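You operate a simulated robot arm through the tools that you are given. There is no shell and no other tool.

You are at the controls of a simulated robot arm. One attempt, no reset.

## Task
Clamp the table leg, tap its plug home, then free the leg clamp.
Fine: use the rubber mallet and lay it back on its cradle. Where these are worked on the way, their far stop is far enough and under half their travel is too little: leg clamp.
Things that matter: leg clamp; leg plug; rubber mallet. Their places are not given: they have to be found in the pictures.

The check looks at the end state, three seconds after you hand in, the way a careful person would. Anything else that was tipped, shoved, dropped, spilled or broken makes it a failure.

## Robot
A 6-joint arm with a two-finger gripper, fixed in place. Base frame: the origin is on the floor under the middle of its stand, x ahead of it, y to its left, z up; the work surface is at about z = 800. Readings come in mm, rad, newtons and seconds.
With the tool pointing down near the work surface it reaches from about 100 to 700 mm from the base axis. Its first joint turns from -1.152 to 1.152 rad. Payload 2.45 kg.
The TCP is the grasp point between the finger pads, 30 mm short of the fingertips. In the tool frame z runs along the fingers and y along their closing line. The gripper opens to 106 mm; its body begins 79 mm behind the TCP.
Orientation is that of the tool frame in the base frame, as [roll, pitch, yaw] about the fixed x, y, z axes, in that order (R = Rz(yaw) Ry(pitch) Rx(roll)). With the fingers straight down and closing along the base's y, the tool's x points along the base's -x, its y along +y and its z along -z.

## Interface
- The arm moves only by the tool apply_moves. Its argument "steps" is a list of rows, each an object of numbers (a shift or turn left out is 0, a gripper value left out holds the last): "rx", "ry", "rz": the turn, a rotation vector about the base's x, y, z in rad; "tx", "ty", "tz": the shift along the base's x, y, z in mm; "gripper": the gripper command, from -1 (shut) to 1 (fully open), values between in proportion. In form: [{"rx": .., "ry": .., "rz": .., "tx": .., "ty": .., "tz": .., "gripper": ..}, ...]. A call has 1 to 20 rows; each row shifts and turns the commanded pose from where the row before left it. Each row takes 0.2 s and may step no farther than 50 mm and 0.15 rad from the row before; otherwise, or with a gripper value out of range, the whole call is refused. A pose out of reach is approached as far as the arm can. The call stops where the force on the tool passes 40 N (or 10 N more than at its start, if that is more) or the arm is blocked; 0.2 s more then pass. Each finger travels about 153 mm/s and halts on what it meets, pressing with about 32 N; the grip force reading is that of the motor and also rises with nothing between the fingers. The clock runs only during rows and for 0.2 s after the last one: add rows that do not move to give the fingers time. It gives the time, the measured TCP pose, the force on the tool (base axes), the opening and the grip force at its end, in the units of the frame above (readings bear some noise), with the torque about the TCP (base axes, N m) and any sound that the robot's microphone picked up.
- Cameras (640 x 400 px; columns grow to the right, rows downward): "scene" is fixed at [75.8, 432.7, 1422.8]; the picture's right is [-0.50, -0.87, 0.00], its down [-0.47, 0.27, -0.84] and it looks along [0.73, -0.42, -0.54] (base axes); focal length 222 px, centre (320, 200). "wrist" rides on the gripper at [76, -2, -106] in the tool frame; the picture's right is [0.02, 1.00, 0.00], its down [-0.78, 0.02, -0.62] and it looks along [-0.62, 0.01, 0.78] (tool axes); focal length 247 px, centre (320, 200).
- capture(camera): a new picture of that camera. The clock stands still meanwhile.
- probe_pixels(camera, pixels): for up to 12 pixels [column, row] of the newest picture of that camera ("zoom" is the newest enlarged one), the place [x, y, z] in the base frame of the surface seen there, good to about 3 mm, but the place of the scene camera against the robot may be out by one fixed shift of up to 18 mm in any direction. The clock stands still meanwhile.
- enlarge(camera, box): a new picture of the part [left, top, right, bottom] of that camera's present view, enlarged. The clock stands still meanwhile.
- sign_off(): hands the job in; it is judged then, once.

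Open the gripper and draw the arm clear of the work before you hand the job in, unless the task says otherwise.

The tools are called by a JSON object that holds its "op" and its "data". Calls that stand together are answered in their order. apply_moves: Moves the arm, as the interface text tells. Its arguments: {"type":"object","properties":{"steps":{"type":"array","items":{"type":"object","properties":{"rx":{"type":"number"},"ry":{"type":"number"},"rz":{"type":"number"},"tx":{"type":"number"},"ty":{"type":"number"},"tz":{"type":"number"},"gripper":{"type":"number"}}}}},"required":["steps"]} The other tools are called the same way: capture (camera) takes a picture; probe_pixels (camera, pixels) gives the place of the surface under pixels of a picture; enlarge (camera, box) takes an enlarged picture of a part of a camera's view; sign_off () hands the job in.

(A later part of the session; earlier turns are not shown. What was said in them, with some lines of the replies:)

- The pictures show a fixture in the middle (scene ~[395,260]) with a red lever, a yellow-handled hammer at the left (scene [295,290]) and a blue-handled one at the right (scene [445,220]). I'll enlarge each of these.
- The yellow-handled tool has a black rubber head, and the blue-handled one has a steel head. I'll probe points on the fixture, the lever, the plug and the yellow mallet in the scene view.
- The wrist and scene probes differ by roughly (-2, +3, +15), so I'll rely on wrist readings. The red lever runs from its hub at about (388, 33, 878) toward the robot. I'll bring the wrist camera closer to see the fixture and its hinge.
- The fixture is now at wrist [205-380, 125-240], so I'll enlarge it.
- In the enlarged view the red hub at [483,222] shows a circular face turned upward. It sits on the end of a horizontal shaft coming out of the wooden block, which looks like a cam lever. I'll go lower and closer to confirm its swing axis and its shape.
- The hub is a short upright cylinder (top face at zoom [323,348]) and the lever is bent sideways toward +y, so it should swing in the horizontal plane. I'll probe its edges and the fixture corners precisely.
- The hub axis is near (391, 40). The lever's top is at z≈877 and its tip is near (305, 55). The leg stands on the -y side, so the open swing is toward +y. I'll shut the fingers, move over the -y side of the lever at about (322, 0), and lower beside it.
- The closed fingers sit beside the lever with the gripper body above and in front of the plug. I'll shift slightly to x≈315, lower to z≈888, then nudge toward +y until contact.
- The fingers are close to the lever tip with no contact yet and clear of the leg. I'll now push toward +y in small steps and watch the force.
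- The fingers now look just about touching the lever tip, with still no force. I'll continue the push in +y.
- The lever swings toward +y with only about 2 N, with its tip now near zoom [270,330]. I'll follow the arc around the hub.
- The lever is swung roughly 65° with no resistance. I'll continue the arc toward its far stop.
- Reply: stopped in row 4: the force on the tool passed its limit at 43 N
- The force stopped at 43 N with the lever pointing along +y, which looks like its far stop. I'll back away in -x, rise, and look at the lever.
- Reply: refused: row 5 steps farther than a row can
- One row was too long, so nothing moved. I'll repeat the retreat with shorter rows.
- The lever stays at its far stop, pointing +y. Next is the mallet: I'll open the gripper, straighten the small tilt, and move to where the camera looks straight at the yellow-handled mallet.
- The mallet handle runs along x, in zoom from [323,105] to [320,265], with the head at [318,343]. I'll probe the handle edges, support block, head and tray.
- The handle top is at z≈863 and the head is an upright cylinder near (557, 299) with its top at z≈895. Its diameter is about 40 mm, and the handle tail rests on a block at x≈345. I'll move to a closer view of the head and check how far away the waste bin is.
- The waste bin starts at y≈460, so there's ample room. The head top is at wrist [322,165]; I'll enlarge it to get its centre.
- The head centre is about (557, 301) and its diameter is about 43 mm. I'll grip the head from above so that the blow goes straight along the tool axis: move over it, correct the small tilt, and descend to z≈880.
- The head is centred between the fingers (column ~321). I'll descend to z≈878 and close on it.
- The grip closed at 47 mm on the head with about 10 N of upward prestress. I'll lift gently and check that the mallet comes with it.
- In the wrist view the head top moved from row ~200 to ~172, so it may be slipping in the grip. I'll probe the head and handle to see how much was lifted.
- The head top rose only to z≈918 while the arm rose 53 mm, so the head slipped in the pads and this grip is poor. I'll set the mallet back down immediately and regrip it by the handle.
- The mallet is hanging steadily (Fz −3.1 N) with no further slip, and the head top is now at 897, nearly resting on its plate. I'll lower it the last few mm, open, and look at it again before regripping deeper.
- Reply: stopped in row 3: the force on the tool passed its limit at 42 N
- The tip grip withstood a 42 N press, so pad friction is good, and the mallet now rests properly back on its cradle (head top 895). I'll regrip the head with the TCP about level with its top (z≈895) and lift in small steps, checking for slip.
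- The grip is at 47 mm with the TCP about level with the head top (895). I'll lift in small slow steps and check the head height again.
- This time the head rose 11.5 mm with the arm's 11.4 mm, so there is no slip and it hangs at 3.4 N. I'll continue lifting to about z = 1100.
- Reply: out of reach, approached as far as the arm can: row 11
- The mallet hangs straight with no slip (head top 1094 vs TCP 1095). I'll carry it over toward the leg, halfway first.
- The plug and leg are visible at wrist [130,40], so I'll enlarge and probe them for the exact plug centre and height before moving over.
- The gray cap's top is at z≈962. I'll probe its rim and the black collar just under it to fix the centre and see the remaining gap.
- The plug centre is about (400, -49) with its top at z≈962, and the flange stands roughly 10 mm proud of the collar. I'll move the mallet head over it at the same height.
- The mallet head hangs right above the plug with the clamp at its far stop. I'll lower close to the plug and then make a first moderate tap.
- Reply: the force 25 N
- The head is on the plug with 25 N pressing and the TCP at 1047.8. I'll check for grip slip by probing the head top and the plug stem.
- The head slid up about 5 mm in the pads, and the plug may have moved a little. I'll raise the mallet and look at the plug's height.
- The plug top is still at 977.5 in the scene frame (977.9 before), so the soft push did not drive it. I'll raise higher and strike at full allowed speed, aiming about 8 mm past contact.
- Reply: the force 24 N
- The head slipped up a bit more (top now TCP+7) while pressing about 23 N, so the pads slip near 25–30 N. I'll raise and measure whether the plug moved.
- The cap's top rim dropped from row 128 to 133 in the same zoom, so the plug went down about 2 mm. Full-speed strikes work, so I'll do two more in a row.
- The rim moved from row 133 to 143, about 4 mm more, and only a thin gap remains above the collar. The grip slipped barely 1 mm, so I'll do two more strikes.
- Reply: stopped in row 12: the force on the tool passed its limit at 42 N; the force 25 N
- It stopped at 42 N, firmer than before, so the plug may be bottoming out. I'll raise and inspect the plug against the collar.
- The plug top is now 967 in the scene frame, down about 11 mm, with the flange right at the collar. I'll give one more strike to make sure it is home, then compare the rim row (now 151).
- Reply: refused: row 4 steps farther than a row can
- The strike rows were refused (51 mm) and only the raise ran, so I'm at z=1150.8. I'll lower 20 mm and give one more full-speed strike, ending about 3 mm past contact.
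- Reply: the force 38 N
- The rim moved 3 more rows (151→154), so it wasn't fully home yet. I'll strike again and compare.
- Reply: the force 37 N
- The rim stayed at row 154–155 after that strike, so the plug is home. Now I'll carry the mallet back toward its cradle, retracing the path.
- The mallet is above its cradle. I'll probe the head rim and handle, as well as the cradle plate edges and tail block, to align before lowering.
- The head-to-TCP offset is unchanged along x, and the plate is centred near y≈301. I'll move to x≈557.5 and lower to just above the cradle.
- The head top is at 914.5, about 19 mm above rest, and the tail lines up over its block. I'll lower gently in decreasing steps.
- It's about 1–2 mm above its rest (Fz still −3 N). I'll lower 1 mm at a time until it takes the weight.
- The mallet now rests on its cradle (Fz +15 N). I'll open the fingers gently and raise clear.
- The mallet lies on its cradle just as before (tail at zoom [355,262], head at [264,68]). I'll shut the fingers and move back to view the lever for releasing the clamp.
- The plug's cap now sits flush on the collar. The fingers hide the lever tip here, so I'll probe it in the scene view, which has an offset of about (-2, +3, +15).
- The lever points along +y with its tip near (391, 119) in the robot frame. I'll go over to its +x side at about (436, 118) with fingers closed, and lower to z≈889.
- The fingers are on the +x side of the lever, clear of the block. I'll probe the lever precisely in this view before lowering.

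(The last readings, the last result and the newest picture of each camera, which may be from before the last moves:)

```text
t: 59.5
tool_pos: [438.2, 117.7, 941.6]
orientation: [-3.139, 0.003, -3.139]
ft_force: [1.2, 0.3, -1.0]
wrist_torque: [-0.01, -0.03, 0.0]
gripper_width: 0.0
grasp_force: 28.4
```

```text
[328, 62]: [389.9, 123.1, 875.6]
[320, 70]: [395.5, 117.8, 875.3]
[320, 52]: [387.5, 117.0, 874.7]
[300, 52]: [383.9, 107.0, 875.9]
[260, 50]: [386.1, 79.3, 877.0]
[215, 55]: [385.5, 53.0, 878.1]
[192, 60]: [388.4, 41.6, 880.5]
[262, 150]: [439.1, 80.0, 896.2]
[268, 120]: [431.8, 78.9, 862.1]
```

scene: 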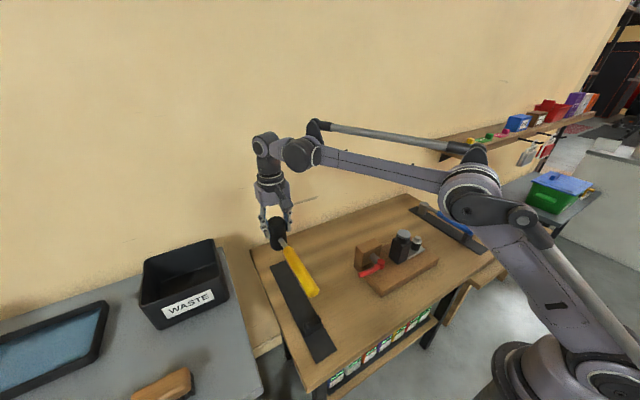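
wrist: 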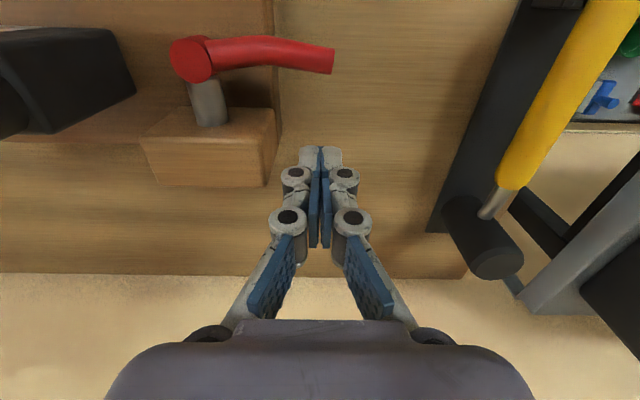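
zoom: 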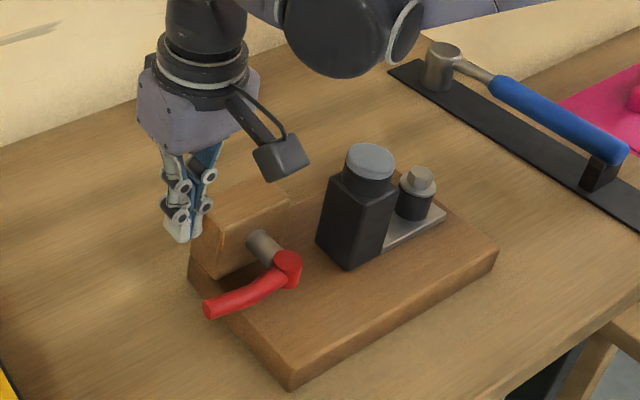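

The lever's +x edge is at x≈397 near its tip (y≈124), and the block's side is at y≈80. I'll move to (424, 121), lower to z≈889, and begin pushing toward -x.

{"op": "apply_moves", "data": {"steps": [{"tx": -14, "ty": 3}, {"tz": -26}, {"tz": -26}, {}, {"tx": -6}, {"tx": -5}, {}]}}

{"op": "enlarge", "data": {"camera": "scene", "box": [325, 190, 455, 300]}}

{"op": "capture", "data": {"camera": "wrist"}}

```text
t: 61.1
tool_pos: [410.0, 121.0, 888.7]
orientation: [-3.14, 0.004, -3.139]
ft_force: [-0.3, 0.6, -0.2]
wrist_torque: [0.0, 0.03, 0.04]
gripper_width: 0.0
grasp_force: 28.9
```

```text
3.64 times, centred on (390, 245) of scene
```

zoom: 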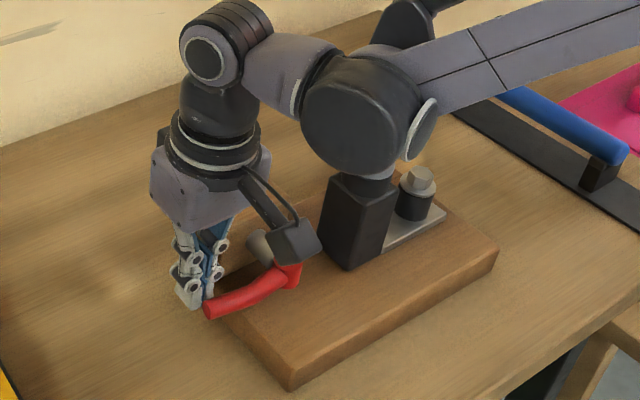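

```text
taken
```

wrist: 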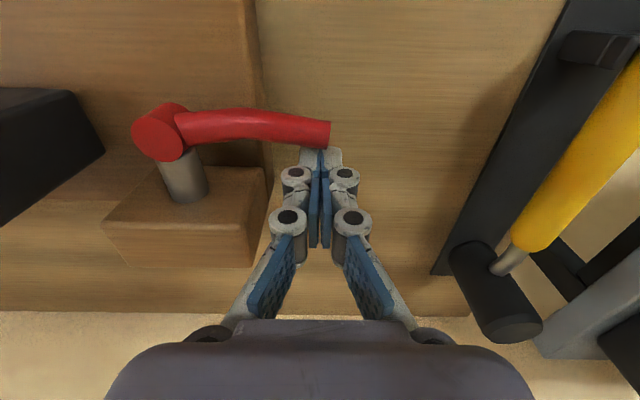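

The fingers are just beside the lever tip. I'll push it back along the arc around the hub toward -x.

{"op": "apply_moves", "data": {"steps": [{"tx": -6, "ty": -1}, {"tx": -6.5, "ty": -1.7}, {"tx": -10, "ty": -0.5}, {"tx": -10.5, "ty": -0.5}, {"tx": -10, "ty": -3}, {"tx": -9.5, "ty": -3.2}, {}]}}

{"op": "enlarge", "data": {"camera": "scene", "box": [325, 190, 455, 300]}}

{"op": "capture", "data": {"camera": "wrist"}}

```text
t: 62.8
tool_pos: [358.1, 111.6, 889.7]
orientation: [-3.14, 0.004, -3.14]
ft_force: [0.1, 0.3, 1.1]
wrist_torque: [-0.02, -0.02, 0.0]
gripper_width: 0.0
grasp_force: 29.2
```

```text
3.64 times, centred on (390, 245) of scene
```

zoom: 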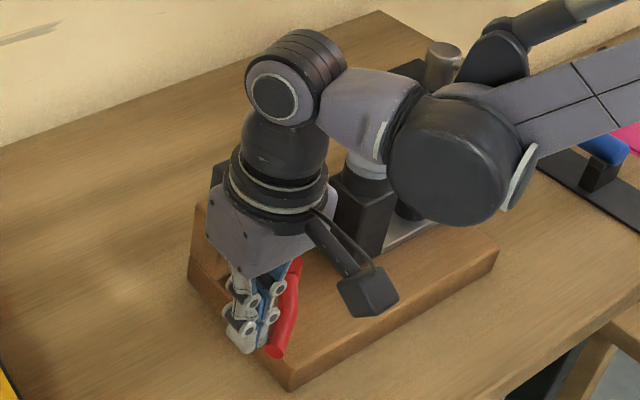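

```text
taken
```

wrist: 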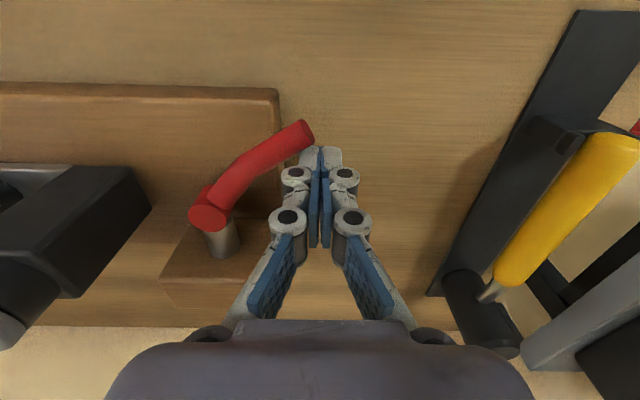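

The lever is halfway back with little resistance. I'll continue the arc toward its starting position.

{"op": "apply_moves", "data": {"steps": [{"tx": -9, "ty": -5.8}, {"tx": -9, "ty": -5.8}, {"tx": -7, "ty": -7.6}, {"tx": -7, "ty": -7.6}, {"tx": -3.4, "ty": -6}, {"tx": -3.4, "ty": -6}, {}]}}

{"op": "enlarge", "data": {"camera": "scene", "box": [325, 190, 455, 300]}}

{"op": "capture", "data": {"camera": "wrist"}}

```text
t: 64.3
tool_pos: [320.5, 71.9, 889.0]
orientation: [-3.14, 0.005, -3.14]
ft_force: [0.2, 2.0, -0.2]
wrist_torque: [0.0, -0.01, -0.02]
gripper_width: 0.0
grasp_force: 28.8
```

```text
3.64 times, centred on (390, 245) of scene
```

zoom: 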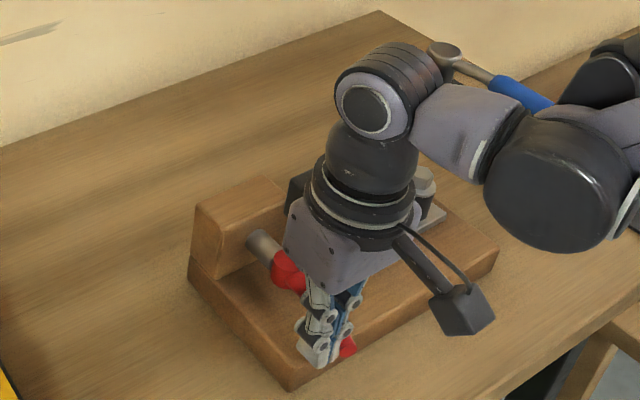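

```text
taken
```

wrist: 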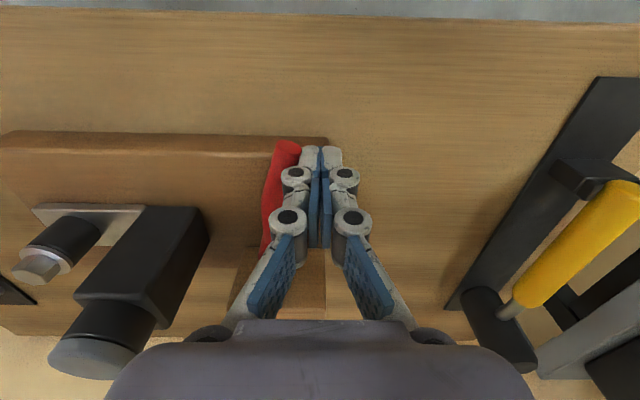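

The lever is nearly back to its start angle. I'll nudge on in -y in small steps until it meets its stop.

{"op": "apply_moves", "data": {"steps": [{"ty": -3, "tx": -0.5}, {"ty": -3}, {"ty": -3}, {}]}}

{"op": "capture", "data": {"camera": "wrist"}}

```text
t: 65.2
tool_pos: [320.9, 70.2, 889.4]
orientation: [3.117, 0.003, -3.135]
ft_force: [2.5, 14.4, 2.6]
wrist_torque: [0.2, -0.03, -0.06]
gripper_width: 0.1
grasp_force: 28.2
stopped in row 4: the force on the tool passed its limit at 41 N (the readings are from after the stop); the commanded pose is now the measured one
```

```text
taken
```

wrist: 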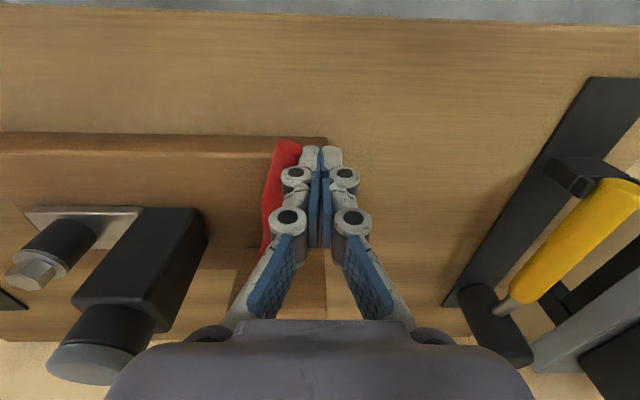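

It met its stop at 41 N, so the lever is fully back. I'll back away in +y, rise and straighten, then check the lever and everything else.

{"op": "apply_moves", "data": {"steps": [{"ty": 12}, {"ty": 15}, {"ty": 10, "tz": 25, "rx": -0.02}, {"tz": 45}, {"tz": 45}, {"tx": -30, "tz": 35}, {"tx": -30, "tz": 30}, {}]}}

{"op": "capture", "data": {"camera": "wrist"}}

{"op": "capture", "data": {"camera": "scene"}}

{"op": "enlarge", "data": {"camera": "scene", "box": [330, 210, 460, 310]}}

```text
t: 67.0
tool_pos: [260.4, 100.6, 1069.6]
orientation: [-3.137, 0.003, -3.138]
ft_force: [0.9, 0.1, 0.3]
wrist_torque: [0.05, 0.0, 0.0]
gripper_width: 0.0
grasp_force: 29.5
```

```text
taken
```

wrist: 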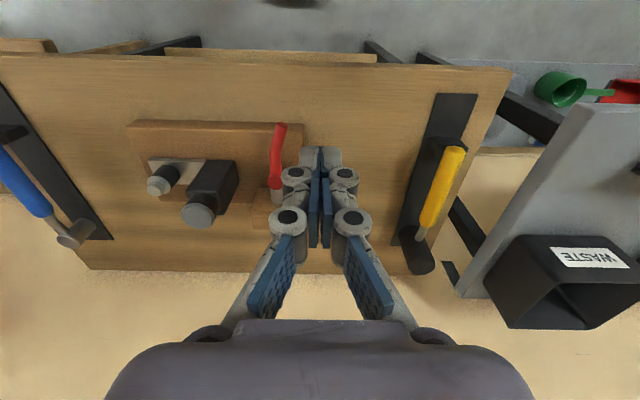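

```text
taken
```

scene: 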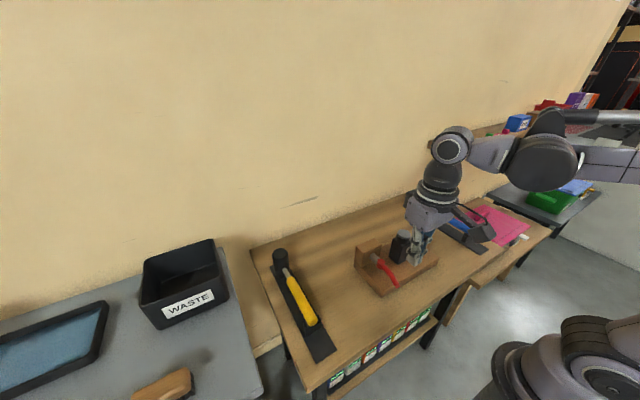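

```text
4.00 times, centred on (395, 260) of scene
```

zoom: 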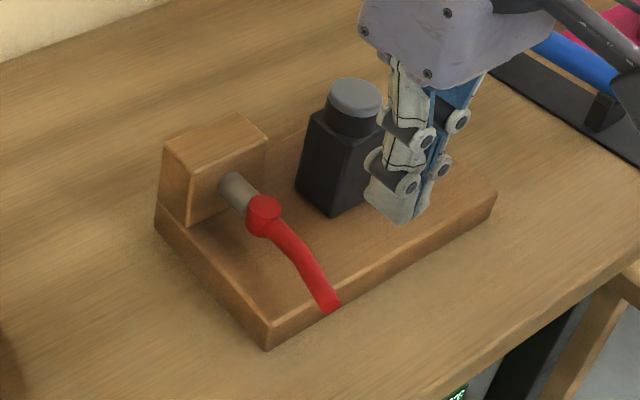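

The lever is back at its start side (tip at zoom [331,307] vs [325,307] originally), the fixture hasn't shifted, and the plug sits down on the leg. I'll open the gripper, retreat upward, and take a final look.

{"op": "apply_moves", "data": {"steps": [{"tz": 45}, {"tz": 45, "gripper": 1}, {"tz": 45, "ty": -15}, {"tz": 45, "ty": -15}, {"tz": 35, "tx": 30, "ty": -15}, {"tz": 30, "tx": 30, "ty": -20}, {"tx": 35, "ty": -25}, {"tx": 35, "ty": -25}, {}, {}]}}

{"op": "capture", "data": {"camera": "wrist"}}

{"op": "capture", "data": {"camera": "scene"}}

{"op": "enlarge", "data": {"camera": "scene", "box": [390, 210, 430, 260]}}

{"op": "enlarge", "data": {"camera": "scene", "box": [250, 230, 350, 370]}}

```text
t: 69.2
tool_pos: [390.3, -4.4, 1313.9]
orientation: [-3.138, 0.002, -3.135]
ft_force: [0.2, 0.0, -1.2]
wrist_torque: [-0.04, 0.02, 0.01]
gripper_width: 105.9
grasp_force: 0.1
```

```text
taken
```

wrist: 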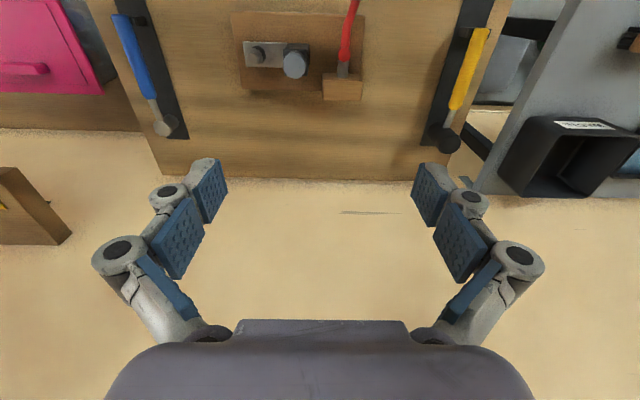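

```text
taken
```

scene: 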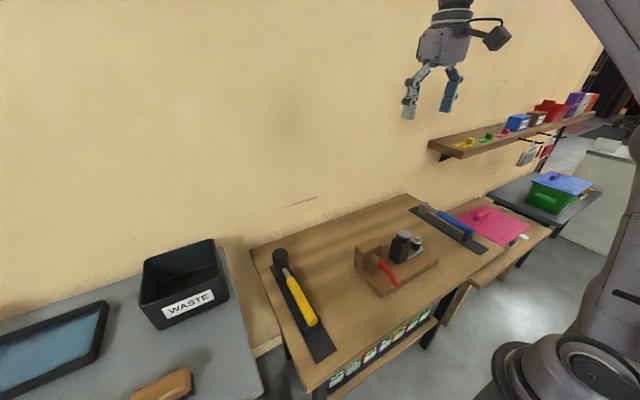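

```text
8.00 times, centred on (410, 235) of scene
```

zoom: 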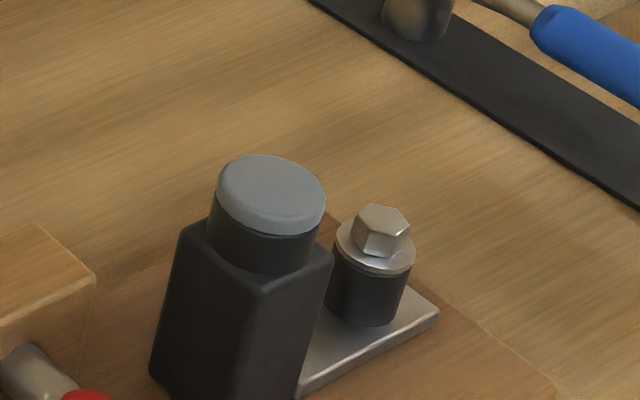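

```text
2.86 times, centred on (300, 300) of scene
```

zoom: 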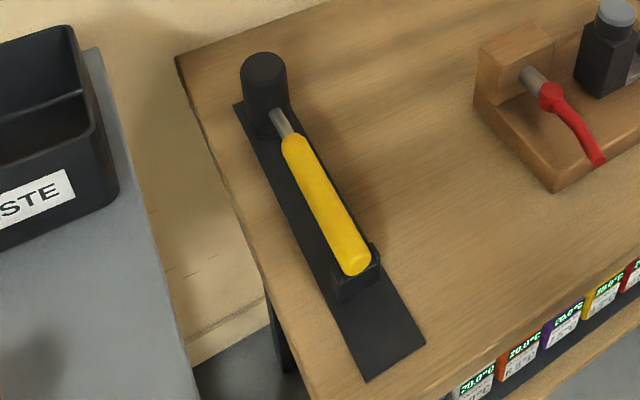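

The final pictures show the plug seated on its collar, the yellow mallet on its cradle, the lever back at its starting stop, and the arm clear with the gripper open. Nothing else has moved, so I'm handing in the job.

{"op": "sign_off", "data": {}}

```text
The job is handed in.
```

The leg was clamped, its plug tapped home, and the clamp freed again. I've handed the job in; the check returned no verdict.

- **Clamp:** I pushed the red lever to its far stop before tapping, where it stopped at 43 N. Afterwards I brought it back to its starting stop, where it met 41 N.
- **Plug:** It took eight strikes with the rubber mallet, after a first soft press that didn't move it. The plug went down about 11–12 mm. The last strike moved it no further, and its cap now sits on the collar.
- **Mallet:** It is back on its cradle, within about 2 mm of where it started. I held it by the head, not the handle. My first grip slipped during a short lift, so I set it straight back down and regripped.

In the final pictures nothing else looks moved or tipped. The arm is clear of the work with the gripper open.
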